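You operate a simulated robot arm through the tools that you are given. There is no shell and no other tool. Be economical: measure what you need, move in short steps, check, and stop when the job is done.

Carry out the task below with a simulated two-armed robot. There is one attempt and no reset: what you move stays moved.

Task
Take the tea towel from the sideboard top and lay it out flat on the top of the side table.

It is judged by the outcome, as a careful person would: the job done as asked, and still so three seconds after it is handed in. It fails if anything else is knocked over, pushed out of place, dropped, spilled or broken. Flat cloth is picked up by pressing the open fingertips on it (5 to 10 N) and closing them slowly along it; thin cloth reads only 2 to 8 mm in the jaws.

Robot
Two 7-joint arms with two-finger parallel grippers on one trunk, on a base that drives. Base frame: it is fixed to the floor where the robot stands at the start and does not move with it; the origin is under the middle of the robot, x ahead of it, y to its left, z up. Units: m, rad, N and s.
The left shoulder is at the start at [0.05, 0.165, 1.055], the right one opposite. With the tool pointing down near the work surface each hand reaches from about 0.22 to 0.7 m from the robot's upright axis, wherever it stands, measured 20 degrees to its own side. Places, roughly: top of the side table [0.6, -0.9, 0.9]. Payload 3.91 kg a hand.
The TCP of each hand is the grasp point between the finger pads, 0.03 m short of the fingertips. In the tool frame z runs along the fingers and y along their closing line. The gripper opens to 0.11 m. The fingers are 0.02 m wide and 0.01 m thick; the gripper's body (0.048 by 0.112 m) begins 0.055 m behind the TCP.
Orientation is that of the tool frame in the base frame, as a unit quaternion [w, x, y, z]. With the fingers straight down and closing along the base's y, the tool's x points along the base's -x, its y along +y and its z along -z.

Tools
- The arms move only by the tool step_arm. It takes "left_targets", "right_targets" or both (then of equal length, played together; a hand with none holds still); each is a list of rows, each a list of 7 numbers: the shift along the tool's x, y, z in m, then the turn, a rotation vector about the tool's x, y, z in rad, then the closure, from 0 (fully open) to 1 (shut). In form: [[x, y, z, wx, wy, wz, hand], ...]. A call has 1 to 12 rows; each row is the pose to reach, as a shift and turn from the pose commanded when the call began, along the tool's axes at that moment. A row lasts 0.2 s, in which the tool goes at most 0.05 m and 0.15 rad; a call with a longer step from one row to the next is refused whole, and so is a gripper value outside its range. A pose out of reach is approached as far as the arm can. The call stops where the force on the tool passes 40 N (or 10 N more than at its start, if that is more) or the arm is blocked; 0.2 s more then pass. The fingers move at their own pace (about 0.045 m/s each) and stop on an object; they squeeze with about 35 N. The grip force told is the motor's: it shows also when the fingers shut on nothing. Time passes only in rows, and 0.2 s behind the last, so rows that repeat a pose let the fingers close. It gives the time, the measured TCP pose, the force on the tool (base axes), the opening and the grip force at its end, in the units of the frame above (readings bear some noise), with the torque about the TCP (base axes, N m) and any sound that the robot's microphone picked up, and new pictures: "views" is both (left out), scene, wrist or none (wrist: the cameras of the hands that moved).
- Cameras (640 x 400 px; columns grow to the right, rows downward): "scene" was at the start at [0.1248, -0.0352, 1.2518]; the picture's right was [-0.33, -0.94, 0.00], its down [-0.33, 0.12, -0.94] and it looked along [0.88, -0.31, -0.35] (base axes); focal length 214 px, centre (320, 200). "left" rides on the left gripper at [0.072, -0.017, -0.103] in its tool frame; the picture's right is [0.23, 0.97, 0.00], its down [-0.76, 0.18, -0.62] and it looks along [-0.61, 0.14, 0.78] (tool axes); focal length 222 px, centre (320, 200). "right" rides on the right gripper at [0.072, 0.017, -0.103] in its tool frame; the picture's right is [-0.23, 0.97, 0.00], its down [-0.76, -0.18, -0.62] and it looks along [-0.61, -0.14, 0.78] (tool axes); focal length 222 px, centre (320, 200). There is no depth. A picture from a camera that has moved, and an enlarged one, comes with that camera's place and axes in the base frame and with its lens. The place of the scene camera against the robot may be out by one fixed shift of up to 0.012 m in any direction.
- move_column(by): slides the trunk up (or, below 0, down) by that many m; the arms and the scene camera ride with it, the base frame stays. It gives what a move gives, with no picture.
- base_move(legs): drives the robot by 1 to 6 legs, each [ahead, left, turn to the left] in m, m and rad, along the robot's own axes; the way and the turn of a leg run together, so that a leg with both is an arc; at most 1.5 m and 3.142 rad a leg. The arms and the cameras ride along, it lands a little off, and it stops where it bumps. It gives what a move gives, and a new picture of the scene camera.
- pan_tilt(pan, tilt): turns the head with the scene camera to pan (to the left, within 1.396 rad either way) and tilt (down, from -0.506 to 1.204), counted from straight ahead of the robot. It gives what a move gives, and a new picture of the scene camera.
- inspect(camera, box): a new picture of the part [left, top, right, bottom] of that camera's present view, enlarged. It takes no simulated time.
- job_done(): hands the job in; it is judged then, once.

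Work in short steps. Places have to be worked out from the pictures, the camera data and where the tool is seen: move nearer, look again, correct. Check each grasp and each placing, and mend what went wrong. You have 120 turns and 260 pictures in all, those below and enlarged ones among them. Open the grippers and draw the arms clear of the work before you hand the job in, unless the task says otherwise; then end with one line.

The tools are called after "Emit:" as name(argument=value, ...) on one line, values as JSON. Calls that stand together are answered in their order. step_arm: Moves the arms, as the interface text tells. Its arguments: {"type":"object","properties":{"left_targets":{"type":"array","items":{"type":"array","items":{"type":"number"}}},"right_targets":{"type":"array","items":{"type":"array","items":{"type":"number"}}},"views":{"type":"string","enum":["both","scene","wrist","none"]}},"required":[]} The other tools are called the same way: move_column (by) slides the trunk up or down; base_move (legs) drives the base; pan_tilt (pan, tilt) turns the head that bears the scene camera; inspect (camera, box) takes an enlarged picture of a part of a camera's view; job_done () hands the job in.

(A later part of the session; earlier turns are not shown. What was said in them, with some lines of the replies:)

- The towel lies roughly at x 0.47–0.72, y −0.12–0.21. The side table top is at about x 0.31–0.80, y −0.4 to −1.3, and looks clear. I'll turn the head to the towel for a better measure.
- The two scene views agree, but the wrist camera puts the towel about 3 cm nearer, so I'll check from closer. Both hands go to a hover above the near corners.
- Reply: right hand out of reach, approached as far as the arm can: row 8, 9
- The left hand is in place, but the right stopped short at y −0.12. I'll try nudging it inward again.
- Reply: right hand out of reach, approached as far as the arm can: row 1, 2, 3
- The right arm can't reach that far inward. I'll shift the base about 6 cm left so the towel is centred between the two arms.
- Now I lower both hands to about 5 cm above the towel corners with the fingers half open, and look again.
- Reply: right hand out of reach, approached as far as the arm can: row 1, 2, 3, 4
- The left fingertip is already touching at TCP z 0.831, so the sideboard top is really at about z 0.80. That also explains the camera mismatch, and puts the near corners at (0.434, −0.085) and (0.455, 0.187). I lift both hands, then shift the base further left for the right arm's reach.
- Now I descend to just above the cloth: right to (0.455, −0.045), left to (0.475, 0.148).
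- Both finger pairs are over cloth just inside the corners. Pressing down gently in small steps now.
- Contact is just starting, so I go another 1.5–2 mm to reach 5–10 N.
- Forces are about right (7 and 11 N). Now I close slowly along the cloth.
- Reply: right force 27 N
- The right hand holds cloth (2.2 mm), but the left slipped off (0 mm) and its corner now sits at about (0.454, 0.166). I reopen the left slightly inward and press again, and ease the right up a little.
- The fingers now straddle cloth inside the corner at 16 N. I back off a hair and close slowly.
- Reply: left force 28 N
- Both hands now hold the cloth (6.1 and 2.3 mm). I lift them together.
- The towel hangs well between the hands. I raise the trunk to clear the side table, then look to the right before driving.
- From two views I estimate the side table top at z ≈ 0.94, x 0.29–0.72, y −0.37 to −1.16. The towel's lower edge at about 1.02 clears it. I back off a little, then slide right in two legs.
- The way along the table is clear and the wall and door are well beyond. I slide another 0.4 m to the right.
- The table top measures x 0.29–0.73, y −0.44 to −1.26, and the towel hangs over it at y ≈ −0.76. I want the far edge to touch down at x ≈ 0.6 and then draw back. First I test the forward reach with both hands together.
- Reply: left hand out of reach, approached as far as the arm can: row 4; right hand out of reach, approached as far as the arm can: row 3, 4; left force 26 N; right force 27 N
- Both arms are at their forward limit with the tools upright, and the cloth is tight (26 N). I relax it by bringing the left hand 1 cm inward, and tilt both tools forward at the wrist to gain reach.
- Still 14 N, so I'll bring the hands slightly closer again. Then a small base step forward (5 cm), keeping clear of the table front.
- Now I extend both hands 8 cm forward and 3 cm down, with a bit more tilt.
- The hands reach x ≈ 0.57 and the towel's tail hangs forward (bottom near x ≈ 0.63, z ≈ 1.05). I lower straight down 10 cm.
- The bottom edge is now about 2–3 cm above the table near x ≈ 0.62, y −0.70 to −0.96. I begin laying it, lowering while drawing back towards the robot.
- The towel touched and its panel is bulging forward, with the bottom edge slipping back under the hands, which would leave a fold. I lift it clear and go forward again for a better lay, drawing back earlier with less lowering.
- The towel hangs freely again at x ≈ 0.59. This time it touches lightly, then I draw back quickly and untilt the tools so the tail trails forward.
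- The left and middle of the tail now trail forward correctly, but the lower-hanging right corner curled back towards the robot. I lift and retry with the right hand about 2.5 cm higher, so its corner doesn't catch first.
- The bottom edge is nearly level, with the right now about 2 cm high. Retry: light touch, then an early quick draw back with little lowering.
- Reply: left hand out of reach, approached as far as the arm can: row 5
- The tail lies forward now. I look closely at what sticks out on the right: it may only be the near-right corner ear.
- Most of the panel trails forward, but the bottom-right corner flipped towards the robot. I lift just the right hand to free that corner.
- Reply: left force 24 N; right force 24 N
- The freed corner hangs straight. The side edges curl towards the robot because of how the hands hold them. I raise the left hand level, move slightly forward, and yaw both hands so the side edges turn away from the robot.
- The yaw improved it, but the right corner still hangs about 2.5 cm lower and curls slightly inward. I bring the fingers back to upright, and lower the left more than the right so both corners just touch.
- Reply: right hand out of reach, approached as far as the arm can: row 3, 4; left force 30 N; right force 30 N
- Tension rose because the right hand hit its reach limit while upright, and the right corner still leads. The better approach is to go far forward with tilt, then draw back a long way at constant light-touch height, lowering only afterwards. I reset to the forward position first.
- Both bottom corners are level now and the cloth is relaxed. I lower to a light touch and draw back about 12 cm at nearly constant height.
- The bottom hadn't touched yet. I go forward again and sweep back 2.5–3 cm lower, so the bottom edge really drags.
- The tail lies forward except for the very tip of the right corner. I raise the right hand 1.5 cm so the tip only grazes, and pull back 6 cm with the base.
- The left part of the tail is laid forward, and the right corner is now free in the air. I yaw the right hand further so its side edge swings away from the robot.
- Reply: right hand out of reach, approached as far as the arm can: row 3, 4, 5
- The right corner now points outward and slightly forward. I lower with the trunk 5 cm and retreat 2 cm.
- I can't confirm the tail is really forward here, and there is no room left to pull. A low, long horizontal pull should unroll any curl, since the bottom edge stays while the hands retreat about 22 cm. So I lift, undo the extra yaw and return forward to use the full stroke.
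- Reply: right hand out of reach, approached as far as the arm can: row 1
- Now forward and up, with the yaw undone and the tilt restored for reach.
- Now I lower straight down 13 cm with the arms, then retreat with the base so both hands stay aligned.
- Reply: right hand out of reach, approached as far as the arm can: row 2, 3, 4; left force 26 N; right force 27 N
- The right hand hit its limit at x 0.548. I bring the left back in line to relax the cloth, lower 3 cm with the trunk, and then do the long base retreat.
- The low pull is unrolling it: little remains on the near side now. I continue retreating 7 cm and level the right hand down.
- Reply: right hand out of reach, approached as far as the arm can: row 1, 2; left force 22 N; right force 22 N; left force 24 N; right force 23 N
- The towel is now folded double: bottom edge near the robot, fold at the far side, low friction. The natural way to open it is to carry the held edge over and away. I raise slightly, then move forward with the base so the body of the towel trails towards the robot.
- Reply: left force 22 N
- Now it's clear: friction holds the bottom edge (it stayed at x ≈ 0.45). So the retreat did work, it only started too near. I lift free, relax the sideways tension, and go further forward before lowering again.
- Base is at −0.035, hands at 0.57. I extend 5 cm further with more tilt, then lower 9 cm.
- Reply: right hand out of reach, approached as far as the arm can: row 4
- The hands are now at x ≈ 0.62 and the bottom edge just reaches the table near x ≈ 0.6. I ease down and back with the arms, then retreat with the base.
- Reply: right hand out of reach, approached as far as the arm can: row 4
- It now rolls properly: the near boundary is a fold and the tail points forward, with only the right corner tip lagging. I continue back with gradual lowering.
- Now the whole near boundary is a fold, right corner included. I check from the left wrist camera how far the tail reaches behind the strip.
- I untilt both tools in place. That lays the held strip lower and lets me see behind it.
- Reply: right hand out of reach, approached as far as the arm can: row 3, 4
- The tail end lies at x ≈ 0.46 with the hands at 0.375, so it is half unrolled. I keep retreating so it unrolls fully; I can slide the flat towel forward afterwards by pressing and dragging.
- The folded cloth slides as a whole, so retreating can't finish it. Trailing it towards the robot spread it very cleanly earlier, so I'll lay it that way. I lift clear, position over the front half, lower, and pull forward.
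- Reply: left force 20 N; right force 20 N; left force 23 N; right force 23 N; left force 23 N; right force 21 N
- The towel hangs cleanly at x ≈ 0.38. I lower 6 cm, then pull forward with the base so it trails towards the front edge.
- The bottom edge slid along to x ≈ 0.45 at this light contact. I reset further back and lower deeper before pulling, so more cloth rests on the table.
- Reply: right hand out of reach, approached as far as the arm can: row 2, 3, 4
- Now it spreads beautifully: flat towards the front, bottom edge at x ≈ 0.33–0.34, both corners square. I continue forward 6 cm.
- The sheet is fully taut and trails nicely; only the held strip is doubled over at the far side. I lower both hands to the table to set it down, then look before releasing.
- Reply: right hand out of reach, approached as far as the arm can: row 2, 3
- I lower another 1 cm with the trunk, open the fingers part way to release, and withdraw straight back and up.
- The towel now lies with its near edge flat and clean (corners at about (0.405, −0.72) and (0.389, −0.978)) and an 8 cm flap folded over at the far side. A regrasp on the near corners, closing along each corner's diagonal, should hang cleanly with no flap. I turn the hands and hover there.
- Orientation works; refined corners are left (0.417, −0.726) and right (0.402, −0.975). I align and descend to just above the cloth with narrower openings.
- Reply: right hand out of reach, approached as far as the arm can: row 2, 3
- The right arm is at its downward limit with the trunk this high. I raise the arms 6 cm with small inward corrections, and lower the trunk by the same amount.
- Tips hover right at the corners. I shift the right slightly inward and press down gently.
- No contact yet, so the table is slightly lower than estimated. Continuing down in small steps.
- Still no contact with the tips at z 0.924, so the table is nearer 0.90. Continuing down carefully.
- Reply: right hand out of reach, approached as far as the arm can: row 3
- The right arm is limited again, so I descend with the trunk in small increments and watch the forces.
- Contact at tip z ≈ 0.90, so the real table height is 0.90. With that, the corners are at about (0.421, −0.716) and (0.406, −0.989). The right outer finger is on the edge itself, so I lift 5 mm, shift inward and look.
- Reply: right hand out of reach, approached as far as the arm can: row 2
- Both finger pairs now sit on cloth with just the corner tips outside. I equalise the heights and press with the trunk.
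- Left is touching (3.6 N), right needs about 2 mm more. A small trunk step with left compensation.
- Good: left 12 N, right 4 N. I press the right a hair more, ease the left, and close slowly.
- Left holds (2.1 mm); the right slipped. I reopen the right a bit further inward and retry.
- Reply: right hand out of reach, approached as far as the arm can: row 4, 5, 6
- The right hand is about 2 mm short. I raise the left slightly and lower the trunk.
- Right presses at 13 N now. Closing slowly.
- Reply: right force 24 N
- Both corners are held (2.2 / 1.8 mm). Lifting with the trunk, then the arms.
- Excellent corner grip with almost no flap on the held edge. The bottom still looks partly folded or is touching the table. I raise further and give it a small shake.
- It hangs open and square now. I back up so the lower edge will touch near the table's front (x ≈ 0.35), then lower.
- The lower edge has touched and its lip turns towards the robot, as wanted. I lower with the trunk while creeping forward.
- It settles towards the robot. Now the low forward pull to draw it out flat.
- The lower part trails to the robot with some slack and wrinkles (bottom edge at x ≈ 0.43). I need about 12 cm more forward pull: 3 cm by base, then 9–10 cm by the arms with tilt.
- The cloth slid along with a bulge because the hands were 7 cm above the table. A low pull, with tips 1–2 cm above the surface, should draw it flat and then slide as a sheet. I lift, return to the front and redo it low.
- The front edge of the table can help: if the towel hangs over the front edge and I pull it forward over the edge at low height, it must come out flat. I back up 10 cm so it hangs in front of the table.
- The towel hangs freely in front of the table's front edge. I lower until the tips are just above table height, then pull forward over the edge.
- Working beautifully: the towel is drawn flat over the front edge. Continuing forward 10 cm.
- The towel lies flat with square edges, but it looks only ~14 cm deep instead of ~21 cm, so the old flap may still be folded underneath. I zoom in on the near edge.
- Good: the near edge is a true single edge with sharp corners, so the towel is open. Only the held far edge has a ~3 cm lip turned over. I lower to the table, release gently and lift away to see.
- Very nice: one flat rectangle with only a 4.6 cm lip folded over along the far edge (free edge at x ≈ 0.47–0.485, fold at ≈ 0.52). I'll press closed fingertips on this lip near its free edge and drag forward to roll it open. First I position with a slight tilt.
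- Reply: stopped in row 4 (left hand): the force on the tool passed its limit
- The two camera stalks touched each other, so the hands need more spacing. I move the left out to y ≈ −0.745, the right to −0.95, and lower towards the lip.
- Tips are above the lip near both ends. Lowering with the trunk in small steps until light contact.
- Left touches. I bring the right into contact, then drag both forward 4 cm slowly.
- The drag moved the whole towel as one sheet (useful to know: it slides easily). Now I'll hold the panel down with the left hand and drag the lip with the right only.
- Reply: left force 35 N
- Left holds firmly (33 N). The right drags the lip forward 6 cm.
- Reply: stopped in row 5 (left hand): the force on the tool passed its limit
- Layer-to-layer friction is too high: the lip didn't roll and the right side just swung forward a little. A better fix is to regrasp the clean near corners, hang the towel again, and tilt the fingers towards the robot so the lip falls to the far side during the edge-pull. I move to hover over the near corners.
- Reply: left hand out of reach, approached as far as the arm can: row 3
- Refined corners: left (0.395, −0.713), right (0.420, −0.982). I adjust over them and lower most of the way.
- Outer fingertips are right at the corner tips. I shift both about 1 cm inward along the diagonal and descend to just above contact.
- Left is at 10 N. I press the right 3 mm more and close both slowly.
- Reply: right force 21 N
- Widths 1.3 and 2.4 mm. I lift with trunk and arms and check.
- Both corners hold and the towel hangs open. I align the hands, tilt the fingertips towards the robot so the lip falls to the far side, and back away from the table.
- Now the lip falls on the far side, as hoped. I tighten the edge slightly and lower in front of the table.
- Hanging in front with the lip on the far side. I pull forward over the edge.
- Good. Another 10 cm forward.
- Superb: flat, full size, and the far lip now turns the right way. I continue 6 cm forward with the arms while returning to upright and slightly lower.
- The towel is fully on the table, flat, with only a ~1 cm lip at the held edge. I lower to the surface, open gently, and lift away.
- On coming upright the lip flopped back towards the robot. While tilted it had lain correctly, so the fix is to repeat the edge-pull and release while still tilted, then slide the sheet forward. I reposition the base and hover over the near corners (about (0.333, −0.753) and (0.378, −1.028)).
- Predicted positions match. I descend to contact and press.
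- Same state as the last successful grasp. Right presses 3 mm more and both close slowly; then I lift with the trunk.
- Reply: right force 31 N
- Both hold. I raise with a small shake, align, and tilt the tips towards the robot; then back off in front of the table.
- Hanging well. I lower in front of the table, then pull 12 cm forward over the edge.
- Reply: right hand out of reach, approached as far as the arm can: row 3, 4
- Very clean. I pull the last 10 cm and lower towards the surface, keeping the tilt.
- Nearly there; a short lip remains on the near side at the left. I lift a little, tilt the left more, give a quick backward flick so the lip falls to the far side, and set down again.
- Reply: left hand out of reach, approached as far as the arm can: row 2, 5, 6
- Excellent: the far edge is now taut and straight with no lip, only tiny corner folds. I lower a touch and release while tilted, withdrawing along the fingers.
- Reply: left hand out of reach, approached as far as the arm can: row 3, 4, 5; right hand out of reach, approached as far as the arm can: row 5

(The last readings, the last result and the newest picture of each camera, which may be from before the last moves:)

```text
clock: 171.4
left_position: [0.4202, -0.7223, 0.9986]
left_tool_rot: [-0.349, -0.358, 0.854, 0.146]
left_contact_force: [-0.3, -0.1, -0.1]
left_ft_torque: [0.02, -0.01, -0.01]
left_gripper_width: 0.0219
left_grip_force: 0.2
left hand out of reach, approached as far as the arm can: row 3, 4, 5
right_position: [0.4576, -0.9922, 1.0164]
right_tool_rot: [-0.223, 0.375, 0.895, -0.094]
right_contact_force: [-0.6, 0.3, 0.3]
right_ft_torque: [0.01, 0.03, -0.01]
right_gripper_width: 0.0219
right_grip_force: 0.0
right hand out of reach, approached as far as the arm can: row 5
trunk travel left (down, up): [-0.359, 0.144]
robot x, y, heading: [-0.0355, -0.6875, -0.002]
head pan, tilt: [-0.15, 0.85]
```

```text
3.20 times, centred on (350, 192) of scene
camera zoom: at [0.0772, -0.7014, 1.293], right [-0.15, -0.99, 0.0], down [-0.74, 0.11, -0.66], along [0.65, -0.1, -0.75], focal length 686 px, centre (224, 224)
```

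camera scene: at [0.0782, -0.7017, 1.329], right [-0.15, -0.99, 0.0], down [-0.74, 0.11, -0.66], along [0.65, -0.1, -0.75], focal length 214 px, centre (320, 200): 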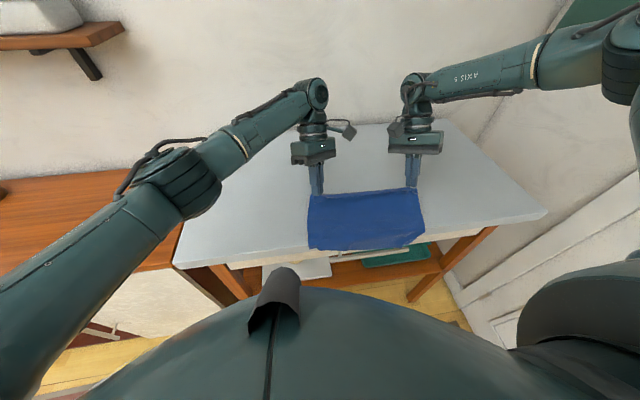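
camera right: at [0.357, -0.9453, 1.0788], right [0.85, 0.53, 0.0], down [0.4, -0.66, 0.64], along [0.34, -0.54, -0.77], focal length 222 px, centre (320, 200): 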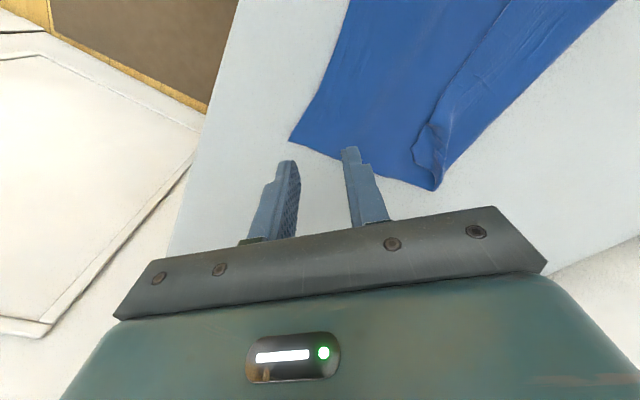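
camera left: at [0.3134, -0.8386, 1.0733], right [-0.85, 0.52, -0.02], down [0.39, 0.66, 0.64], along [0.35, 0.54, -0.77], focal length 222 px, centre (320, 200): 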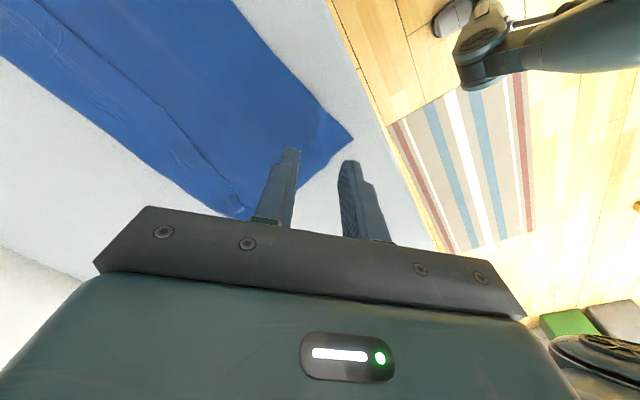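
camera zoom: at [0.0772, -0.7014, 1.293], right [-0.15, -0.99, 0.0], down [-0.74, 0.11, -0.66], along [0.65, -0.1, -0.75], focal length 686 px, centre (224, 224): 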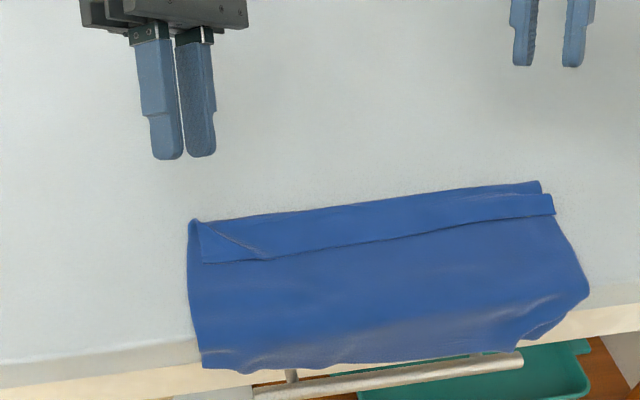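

On release a ~3.5 cm lip sprang back, and the near edge still hangs over the front. First I'll slide the sheet fully onto the table: position both closed hands over it, upright, and lower to near contact.

Emit:
step_arm(left_targets=[[0.004, -0.0038, 0.0, 0.091, -0.091, 0.002, 1], [0.0079, -0.0076, 0.005, 0.183, -0.182, 0.005, 1], [0.0119, -0.0114, 0.012, 0.274, -0.273, 0.007, 1], [0.0159, -0.0152, 0.022, 0.365, -0.365, 0.009, 1], [0.0198, -0.019, 0.032, 0.457, -0.456, 0.012, 1], [0.0238, -0.0228, 0.0425, 0.548, -0.547, 0.014, 1]], right_targets=[[0.0077, -0.0014, 0.005, -0.058, -0.058, -0.002, 1], [0.0154, -0.0028, 0.018, -0.116, -0.115, -0.005, 1], [0.0231, -0.0042, 0.031, -0.174, -0.173, -0.007, 1], [0.0309, -0.0056, 0.044, -0.232, -0.231, -0.009, 1], [0.0386, -0.007, 0.058, -0.29, -0.288, -0.012, 1], [0.0463, -0.0084, 0.0725, -0.348, -0.346, -0.014, 1]], views="none")

Emit:
step_arm(left_targets=[[0, 0, 0.015, 0, 0, 0, 1], [0, 0, 0.03, 0, 0, 0, 1]], right_targets=[[0, 0, 0.015, 0, 0, 0, 1], [0, 0, 0.03, 0, 0, 0, 1]], views="none")

```text
clock: 172.8
left_position: [0.3898, -0.7566, 0.9701]
left_tool_rot: [0.002, -0.382, 0.924, -0.002]
left_contact_force: [-1.0, 0.3, 0.2]
left_ft_torque: [-0.01, 0.0, 0.03]
left_gripper_width: 0.0001
left_grip_force: 35.1
right_position: [0.3899, -0.9657, 0.9695]
right_tool_rot: [0.001, 0.38, 0.925, 0.0]
right_contact_force: [0.3, -0.3, 0.9]
right_ft_torque: [0.01, 0.01, -0.01]
right_gripper_width: 0.0002
right_grip_force: 34.8
trunk travel left (down, up): [-0.359, 0.144]
robot x, y, heading: [-0.0418, -0.6851, -0.001]
head pan, tilt: [-0.15, 0.85]
```

```text
clock: 173.4
left_position: [0.3905, -0.7568, 0.9402]
left_tool_rot: [0.0, -0.381, 0.925, -0.001]
left_contact_force: [0.1, 0.0, -0.7]
left_ft_torque: [0.03, 0.0, -0.03]
left_gripper_width: 0.0
left_grip_force: 35.4
right_position: [0.3925, -0.9661, 0.9389]
right_tool_rot: [0.001, 0.379, 0.925, -0.001]
right_contact_force: [0.1, 0.6, -0.2]
right_ft_torque: [-0.03, 0.0, 0.01]
right_gripper_width: 0.0
right_grip_force: 35.1
trunk travel left (down, up): [-0.359, 0.144]
robot x, y, heading: [-0.0405, -0.6845, -0.001]
head pan, tilt: [-0.15, 0.85]
```

Now press lightly and drag forward 10 cm.

Emit:
step_arm(left_targets=[[0, 0, 0.004, 0, 0, 0, 1], [0, 0, 0.0075, 0, 0, 0, 1], [-0.0089, -0.0088, 0.0078, 0, 0, 0, 1], [-0.0178, -0.0175, 0.0078, 0, 0, 0, 1], [-0.0266, -0.0263, 0.0078, 0, 0, 0, 1], [-0.0355, -0.035, 0.0078, 0, 0, 0, 1], [-0.0444, -0.0438, 0.0078, 0, 0, 0, 1], [-0.0533, -0.0525, 0.0078, 0, 0, 0, 1], [-0.0621, -0.0613, 0.0078, 0, 0, 0, 1], [-0.071, -0.07, 0.0078, 0, 0, 0, 1]], right_targets=[[0, 0, 0.004, 0, 0, 0, 1], [0, 0, 0.0067, 0, 0, 0, 1], [-0.0089, 0.0088, 0.007, 0, 0, 0, 1], [-0.0178, 0.0175, 0.007, 0, 0, 0, 1], [-0.0266, 0.0263, 0.007, 0, 0, 0, 1], [-0.0355, 0.035, 0.007, 0, 0, 0, 1], [-0.0444, 0.0438, 0.007, 0, 0, 0, 1], [-0.0533, 0.0525, 0.007, 0, 0, 0, 1], [-0.0621, 0.0613, 0.007, 0, 0, 0, 1], [-0.071, 0.07, 0.007, 0, 0, 0, 1]], views="none")

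Emit:
inspect(camera="scene", box=[250, 120, 450, 245])

```text
clock: 175.6
left_position: [0.4906, -0.7597, 0.9312]
left_tool_rot: [0.002, -0.381, 0.925, -0.002]
left_contact_force: [-0.8, -0.9, 4.2]
left_ft_torque: [-0.02, -0.01, 0.02]
left_gripper_width: 0.0
left_grip_force: 34.8
right_position: [0.4908, -0.9643, 0.9318]
right_tool_rot: [0.001, 0.379, 0.925, 0.0]
right_contact_force: [-0.1, 0.6, 0.1]
right_ft_torque: [-0.01, -0.01, 0.0]
right_gripper_width: 0.0
right_grip_force: 34.5
trunk travel left (down, up): [-0.359, 0.144]
robot x, y, heading: [-0.0372, -0.6878, -0.002]
head pan, tilt: [-0.15, 0.85]
```

```text
3.20 times, centred on (350, 182) of scene
camera zoom: at [0.0767, -0.7017, 1.2932], right [-0.15, -0.99, 0.0], down [-0.74, 0.11, -0.66], along [0.65, -0.1, -0.75], focal length 686 px, centre (224, 256)
```

zoom: 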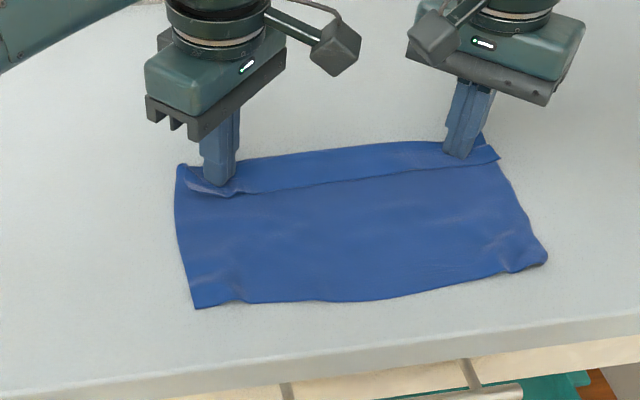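

The towel is now entirely on the table and flat, with only a ~3.5 cm lip turned over along the far edge. I'll try to open the lip: the left hand holds the panel, and the right, tilted like a spatula, starts just in front of the lip's free edge.

Emit:
step_arm(left_targets=[[0, 0, -0.025, 0, 0, 0, 1], [0.017, 0.017, -0.025, 0, 0, 0, 1], [0.034, 0.033, -0.025, 0, 0, 0, 1], [0.0497, 0.049, -0.015, 0, 0, 0, 1], [0.0497, 0.049, -0.003, 0, 0, 0, 1], [0.0497, 0.049, 0.001, 0, 0, 0, 1]], right_targets=[[0, 0, -0.03, 0, 0, 0, 1], [0.02, -0.002, -0.03, -0.08, -0.08, 0, 1], [0.04, -0.004, -0.03, -0.16, -0.16, 0, 1], [0.0635, -0.0066, -0.03, -0.24, -0.24, 0, 1], [0.0635, -0.0066, -0.02, -0.315, -0.32, 0, 1], [0.0635, -0.0066, -0.008, -0.315, -0.32, 0, 1]], views="wrist")

```text
clock: 177.0
left_position: [0.42, -0.7572, 0.9314]
left_tool_rot: [0.0, -0.38, 0.925, -0.001]
left_contact_force: [0.4, 0.0, 1.7]
left_ft_torque: [0.01, 0.02, -0.03]
left_gripper_width: 0.0001
left_grip_force: 35.2
right_position: [0.4406, -0.9245, 0.94]
right_tool_rot: [0.206, 0.37, 0.902, 0.083]
right_contact_force: [0.1, 0.1, -0.9]
right_ft_torque: [0.02, -0.01, -0.01]
right_gripper_width: 0.0001
right_grip_force: 34.9
trunk travel left (down, up): [-0.359, 0.144]
robot x, y, heading: [-0.0342, -0.6855, -0.003]
head pan, tilt: [-0.15, 0.85]
camera right: at [0.3596, -0.862, 1.017], right [0.76, 0.53, 0.37], down [0.1, -0.66, 0.74], along [0.64, -0.53, -0.56], focal length 222 px, centre (320, 200)
camera left: at [0.3797, -0.8193, 1.0346], right [-0.85, 0.53, 0.0], down [0.41, 0.66, 0.62], along [0.33, 0.53, -0.78], focal length 222 px, centre (320, 200)
```

right: 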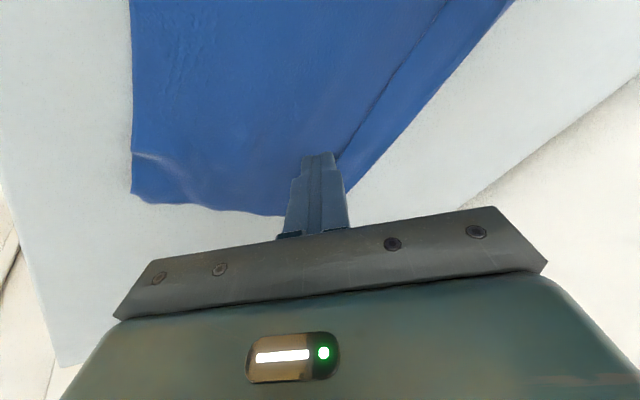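
left: 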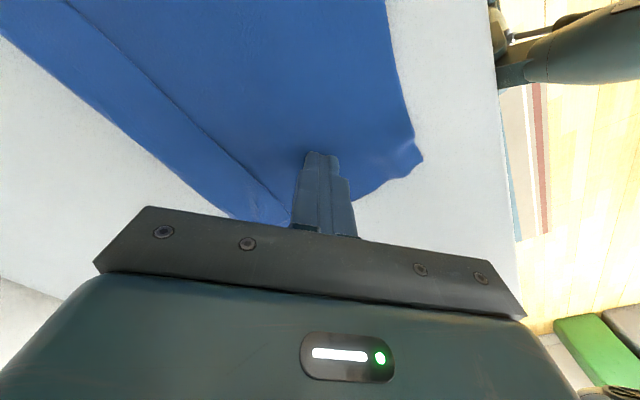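

The right tip sits right at the lip's free edge. I touch lightly and sweep forward 9 cm while the left holds.

Emit:
step_arm(left_targets=[[0, 0, 0.0015, 0, 0, 0, 1], [0, 0, 0.002, 0, 0, 0, 1], [0, 0, 0.002, 0, 0, 0, 1], [0, 0, 0.002, 0, 0, 0, 1], [0, 0, 0.002, 0, 0, 0, 1], [0, 0, 0.002, 0, 0, 0, 1], [0, 0, 0.002, 0, 0, 0, 1], [0, 0, 0.002, 0, 0, 0, 1]], right_targets=[[0.0008, -0.0007, 0.002, 0, 0, 0, 1], [0.0015, -0.0014, 0.004, 0, 0, 0, 1], [-0.0081, 0.0081, 0.0107, 0, 0, 0, 1], [-0.0176, 0.0176, 0.0174, 0, 0, 0, 1], [-0.0272, 0.027, 0.024, 0, 0, 0, 1], [-0.0367, 0.0365, 0.0307, 0, 0, 0, 1], [-0.0463, 0.046, 0.0374, 0, 0, 0, 1], [-0.0558, 0.0555, 0.0441, 0, 0, 0, 1]], views="none")

Emit:
inspect(camera="scene", box=[270, 120, 430, 220])

```text
clock: 178.8
left_position: [0.4194, -0.7561, 0.9324]
left_tool_rot: [0.003, -0.382, 0.924, -0.003]
left_contact_force: [4.6, -1.5, 24.4]
left_ft_torque: [0.01, -0.11, 0.0]
left_gripper_width: 0.0
left_grip_force: 35.4
right_position: [0.5299, -0.9272, 0.9335]
right_tool_rot: [0.208, 0.369, 0.902, 0.084]
right_contact_force: [-1.0, 1.0, 1.3]
right_ft_torque: [-0.02, 0.03, 0.0]
right_gripper_width: 0.0
right_grip_force: 35.2
trunk travel left (down, up): [-0.359, 0.144]
robot x, y, heading: [-0.0401, -0.6842, -0.005]
head pan, tilt: [-0.15, 0.85]
```

```text
4.00 times, centred on (350, 170) of scene
camera zoom: at [0.0756, -0.7013, 1.2934], right [-0.15, -0.99, 0.0], down [-0.74, 0.11, -0.66], along [0.65, -0.1, -0.75], focal length 858 px, centre (200, 320)
```

zoom: 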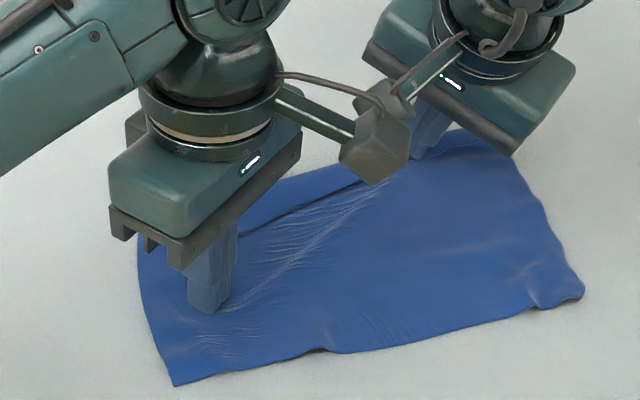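

It looks like the lip opened at the right end. I lift the right hand to see.

Emit:
step_arm(right_targets=[[-0.0065, 0.006, -0.018, 0, 0, 0, 1], [-0.018, 0.017, -0.05, 0, 0, 0, 1], [-0.03, 0.028, -0.085, 0, 0, 0, 1]], left_targets=[[0, 0, -0.02, 0, 0, 0, 1], [0, 0, -0.05, 0, 0, 0, 1], [0, 0, -0.09, 0, 0, 0, 1]], views="none")

Emit:
inspect(camera="scene", box=[270, 120, 430, 220])

```text
clock: 179.6
left_position: [0.4198, -0.759, 1.0213]
left_tool_rot: [0.001, -0.382, 0.924, -0.001]
left_contact_force: [-0.2, -0.1, 0.1]
left_ft_torque: [0.03, -0.01, 0.01]
left_gripper_width: 0.0
left_grip_force: 35.1
right_position: [0.5312, -0.9256, 1.0303]
right_tool_rot: [0.207, 0.369, 0.902, 0.084]
right_contact_force: [-1.1, 0.0, -0.3]
right_ft_torque: [0.0, 0.01, 0.0]
right_gripper_width: 0.0
right_grip_force: 35.3
trunk travel left (down, up): [-0.359, 0.144]
robot x, y, heading: [-0.0402, -0.6854, -0.003]
head pan, tilt: [-0.15, 0.85]
```

```text
4.00 times, centred on (350, 170) of scene
camera zoom: at [0.0764, -0.7015, 1.293], right [-0.15, -0.99, 0.0], down [-0.74, 0.11, -0.66], along [0.65, -0.1, -0.75], focal length 858 px, centre (200, 320)
```

zoom: 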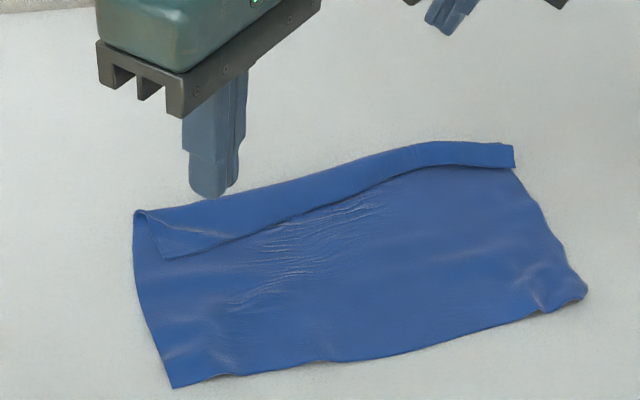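

The sweep narrowed the lip on the right from ~3.7 to ~2.2 cm. I repeat it on the left: the right hand holds the panel, the left is positioned just in front of the lip's edge.

Emit:
step_arm(left_targets=[[0, -0.011, 0.01, 0.08, -0.08, 0, 1], [0, -0.022, 0.025, 0.16, -0.16, 0, 1], [0, -0.033, 0.04, 0.24, -0.24, 0, 1], [0, -0.0437, 0.055, 0.315, -0.32, 0, 1], [0, -0.0437, 0.07, 0.315, -0.32, 0, 1], [0, -0.0437, 0.08, 0.315, -0.32, 0, 1]], right_targets=[[0.0105, -0.0192, 0.0, 0.06, 0.06, 0, 1], [0.0209, -0.0383, 0.003, 0.12, 0.12, 0, 1], [0.0314, -0.0575, 0.01, 0.18, 0.18, 0, 1], [0.0418, -0.0766, 0.02, 0.24, 0.24, 0, 1], [0.0523, -0.0958, 0.035, 0.3, 0.3, 0, 1], [0.0627, -0.1149, 0.047, 0.315, 0.32, 0, 1]], views="none")

```text
clock: 181.0
left_position: [0.4522, -0.7901, 0.9394]
left_tool_rot: [0.207, -0.372, 0.901, -0.085]
left_contact_force: [-0.5, 0.2, 0.0]
left_ft_torque: [-0.02, 0.0, 0.0]
left_gripper_width: 0.0
left_grip_force: 35.3
right_position: [0.4379, -0.9628, 0.9319]
right_tool_rot: [0.0, 0.38, 0.925, 0.0]
right_contact_force: [-0.7, 0.3, 0.3]
right_ft_torque: [-0.02, -0.02, 0.01]
right_gripper_width: 0.0
right_grip_force: 35.5
trunk travel left (down, up): [-0.359, 0.144]
robot x, y, heading: [-0.037, -0.6875, -0.002]
head pan, tilt: [-0.15, 0.85]
```

In place. I press the right hold, sweep the left forward, then lift both.

Emit:
step_arm(left_targets=[[0.0008, 0.0007, 0.0022, 0, 0, 0, 1], [0.0016, 0.0015, 0.0045, 0, 0, 0, 1], [-0.0078, -0.0081, 0.0112, 0, 0, 0, 1], [-0.0173, -0.0177, 0.0179, 0, 0, 0, 1], [-0.0268, -0.0273, 0.0245, 0, 0, 0, 1], [-0.0362, -0.0368, 0.0312, 0, 0, 0, 1], [-0.0457, -0.0464, 0.0379, 0, 0, 0, 1], [-0.052, -0.0528, 0.0423, 0, 0, 0, 1], [-0.0648, -0.0651, 0.0064, 0, 0, 0, 1], [-0.0776, -0.0774, -0.0295, 0, 0, 0, 1]], right_targets=[[0, 0, 0.0015, 0, 0, 0, 1], [0, 0, 0.0028, 0, 0, 0, 1], [0, 0, 0.0028, 0, 0, 0, 1], [0, 0, 0.0028, 0, 0, 0, 1], [0, 0, 0.0028, 0, 0, 0, 1], [0, 0, 0.0028, 0, 0, 0, 1], [0, 0, 0.0028, 0, 0, 0, 1], [0, 0, 0.0028, 0, 0, 0, 1], [0, 0, -0.03, 0, 0, 0, 1], [0, 0, -0.07, 0, 0, 0, 1]], views="none")

Emit:
inspect(camera="scene", box=[270, 110, 430, 210])

```text
clock: 183.2
left_position: [0.5358, -0.7874, 1.0131]
left_tool_rot: [0.206, -0.373, 0.901, -0.085]
left_contact_force: [0.3, -0.5, 0.7]
left_ft_torque: [-0.01, 0.0, -0.02]
left_gripper_width: 0.0001
left_grip_force: 35.3
right_position: [0.437, -0.9629, 1.0013]
right_tool_rot: [0.0, 0.378, 0.926, -0.001]
right_contact_force: [-0.7, 0.3, 0.5]
right_ft_torque: [0.03, 0.03, -0.01]
right_gripper_width: 0.0
right_grip_force: 34.7
trunk travel left (down, up): [-0.359, 0.144]
robot x, y, heading: [-0.038, -0.6855, 0.003]
head pan, tilt: [-0.15, 0.85]
```

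```text
4.00 times, centred on (350, 160) of scene
camera zoom: at [0.0769, -0.7015, 1.2929], right [-0.15, -0.99, 0.0], down [-0.74, 0.11, -0.66], along [0.65, -0.1, -0.75], focal length 858 px, centre (200, 360)
```

zoom: 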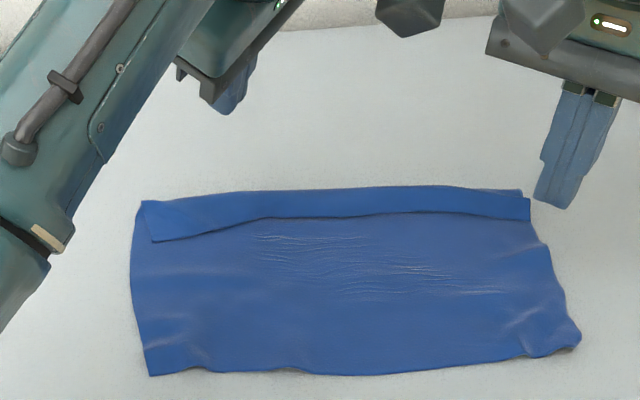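

The towel lies as a neat flat rectangle fully on the side table, with only a narrow hem turned over at the far edge. Further sweeps bring little and risk creasing, so I open the grippers and draw the arms and base clear.

Emit:
step_arm(left_targets=[[0, 0, -0.03, 0, 0, 0, 0.5], [0, 0, -0.07, 0, 0, 0, 0], [0, 0, -0.1, 0, 0, 0, 0]], right_targets=[[0, 0, -0.03, 0, 0, 0, 0.5], [0, 0, -0.07, 0, 0, 0, 0], [0, 0, -0.1, 0, 0, 0, 0]], views="none")

Emit:
move_column(by=0.14)

Emit:
base_move(legs=[[-0.25, 0, 0]])

```text
clock: 184.0
left_position: [0.4933, -0.7872, 1.1037]
left_tool_rot: [0.207, -0.372, 0.901, -0.085]
left_contact_force: [0.6, 0.7, 0.1]
left_ft_torque: [-0.01, -0.01, 0.0]
left_gripper_width: 0.0674
left_grip_force: 0.1
right_position: [0.4385, -0.9633, 1.1034]
right_tool_rot: [0.001, 0.378, 0.926, -0.002]
right_contact_force: [0.3, 0.1, 0.1]
right_ft_torque: [0.01, 0.02, 0.01]
right_gripper_width: 0.0673
right_grip_force: 0.0
trunk travel left (down, up): [-0.359, 0.144]
robot x, y, heading: [-0.0363, -0.6875, -0.001]
head pan, tilt: [-0.15, 0.85]
```

```text
clock: 185.6
left_position: [0.4933, -0.7886, 1.2434]
left_tool_rot: [0.206, -0.373, 0.901, -0.084]
left_contact_force: [0.2, -0.8, 1.0]
left_ft_torque: [0.0, 0.01, 0.0]
left_gripper_width: 0.1103
left_grip_force: 0.1
right_position: [0.4385, -0.9636, 1.2414]
right_tool_rot: [0.001, 0.379, 0.925, 0.0]
right_contact_force: [0.6, 0.4, -0.4]
right_ft_torque: [0.01, 0.0, 0.01]
right_gripper_width: 0.1101
right_grip_force: 0.1
trunk travel left (down, up): [-0.499, 0.004]
robot x, y, heading: [-0.0395, -0.6861, -0.003]
head pan, tilt: [-0.15, 0.85]
```

```text
clock: 187.4
left_position: [0.2488, -0.7878, 1.2437]
left_tool_rot: [0.207, -0.373, 0.9, -0.085]
left_contact_force: [-0.9, 0.1, 0.5]
left_ft_torque: [-0.01, 0.02, -0.01]
left_gripper_width: 0.11
left_grip_force: 0.0
right_position: [0.1934, -0.9618, 1.2423]
right_tool_rot: [0.0, 0.378, 0.926, -0.001]
right_contact_force: [-1.1, -0.3, 0.6]
right_ft_torque: [0.0, -0.02, 0.0]
right_gripper_width: 0.11
right_grip_force: 0.1
trunk travel left (down, up): [-0.499, 0.004]
robot x, y, heading: [-0.2813, -0.681, 0.002]
head pan, tilt: [-0.15, 0.85]
camera scene: at [-0.1683, -0.7009, 1.4331], right [-0.15, -0.99, 0.0], down [-0.74, 0.11, -0.66], along [0.65, -0.1, -0.75], focal length 214 px, centre (320, 200)
```

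scene: 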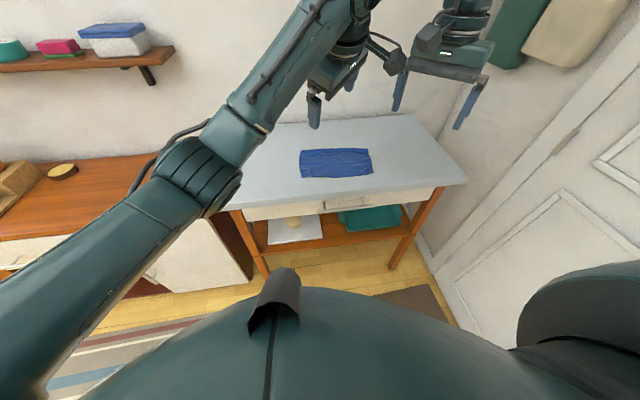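

The towel rests flat and fully on the side table, nothing else was disturbed, and the arms are clear with the grippers open. I hand in.

Emit:
job_done()

```text
The job is handed in.
```

The tea towel is on the side table, fully on the top, but not perfectly flat: a hem of about 3 cm is still folded over along the far edge, and the near-right corner is slightly tucked. Nothing else was moved or knocked over, as far as I could see. The grippers are open and the arms are clear.
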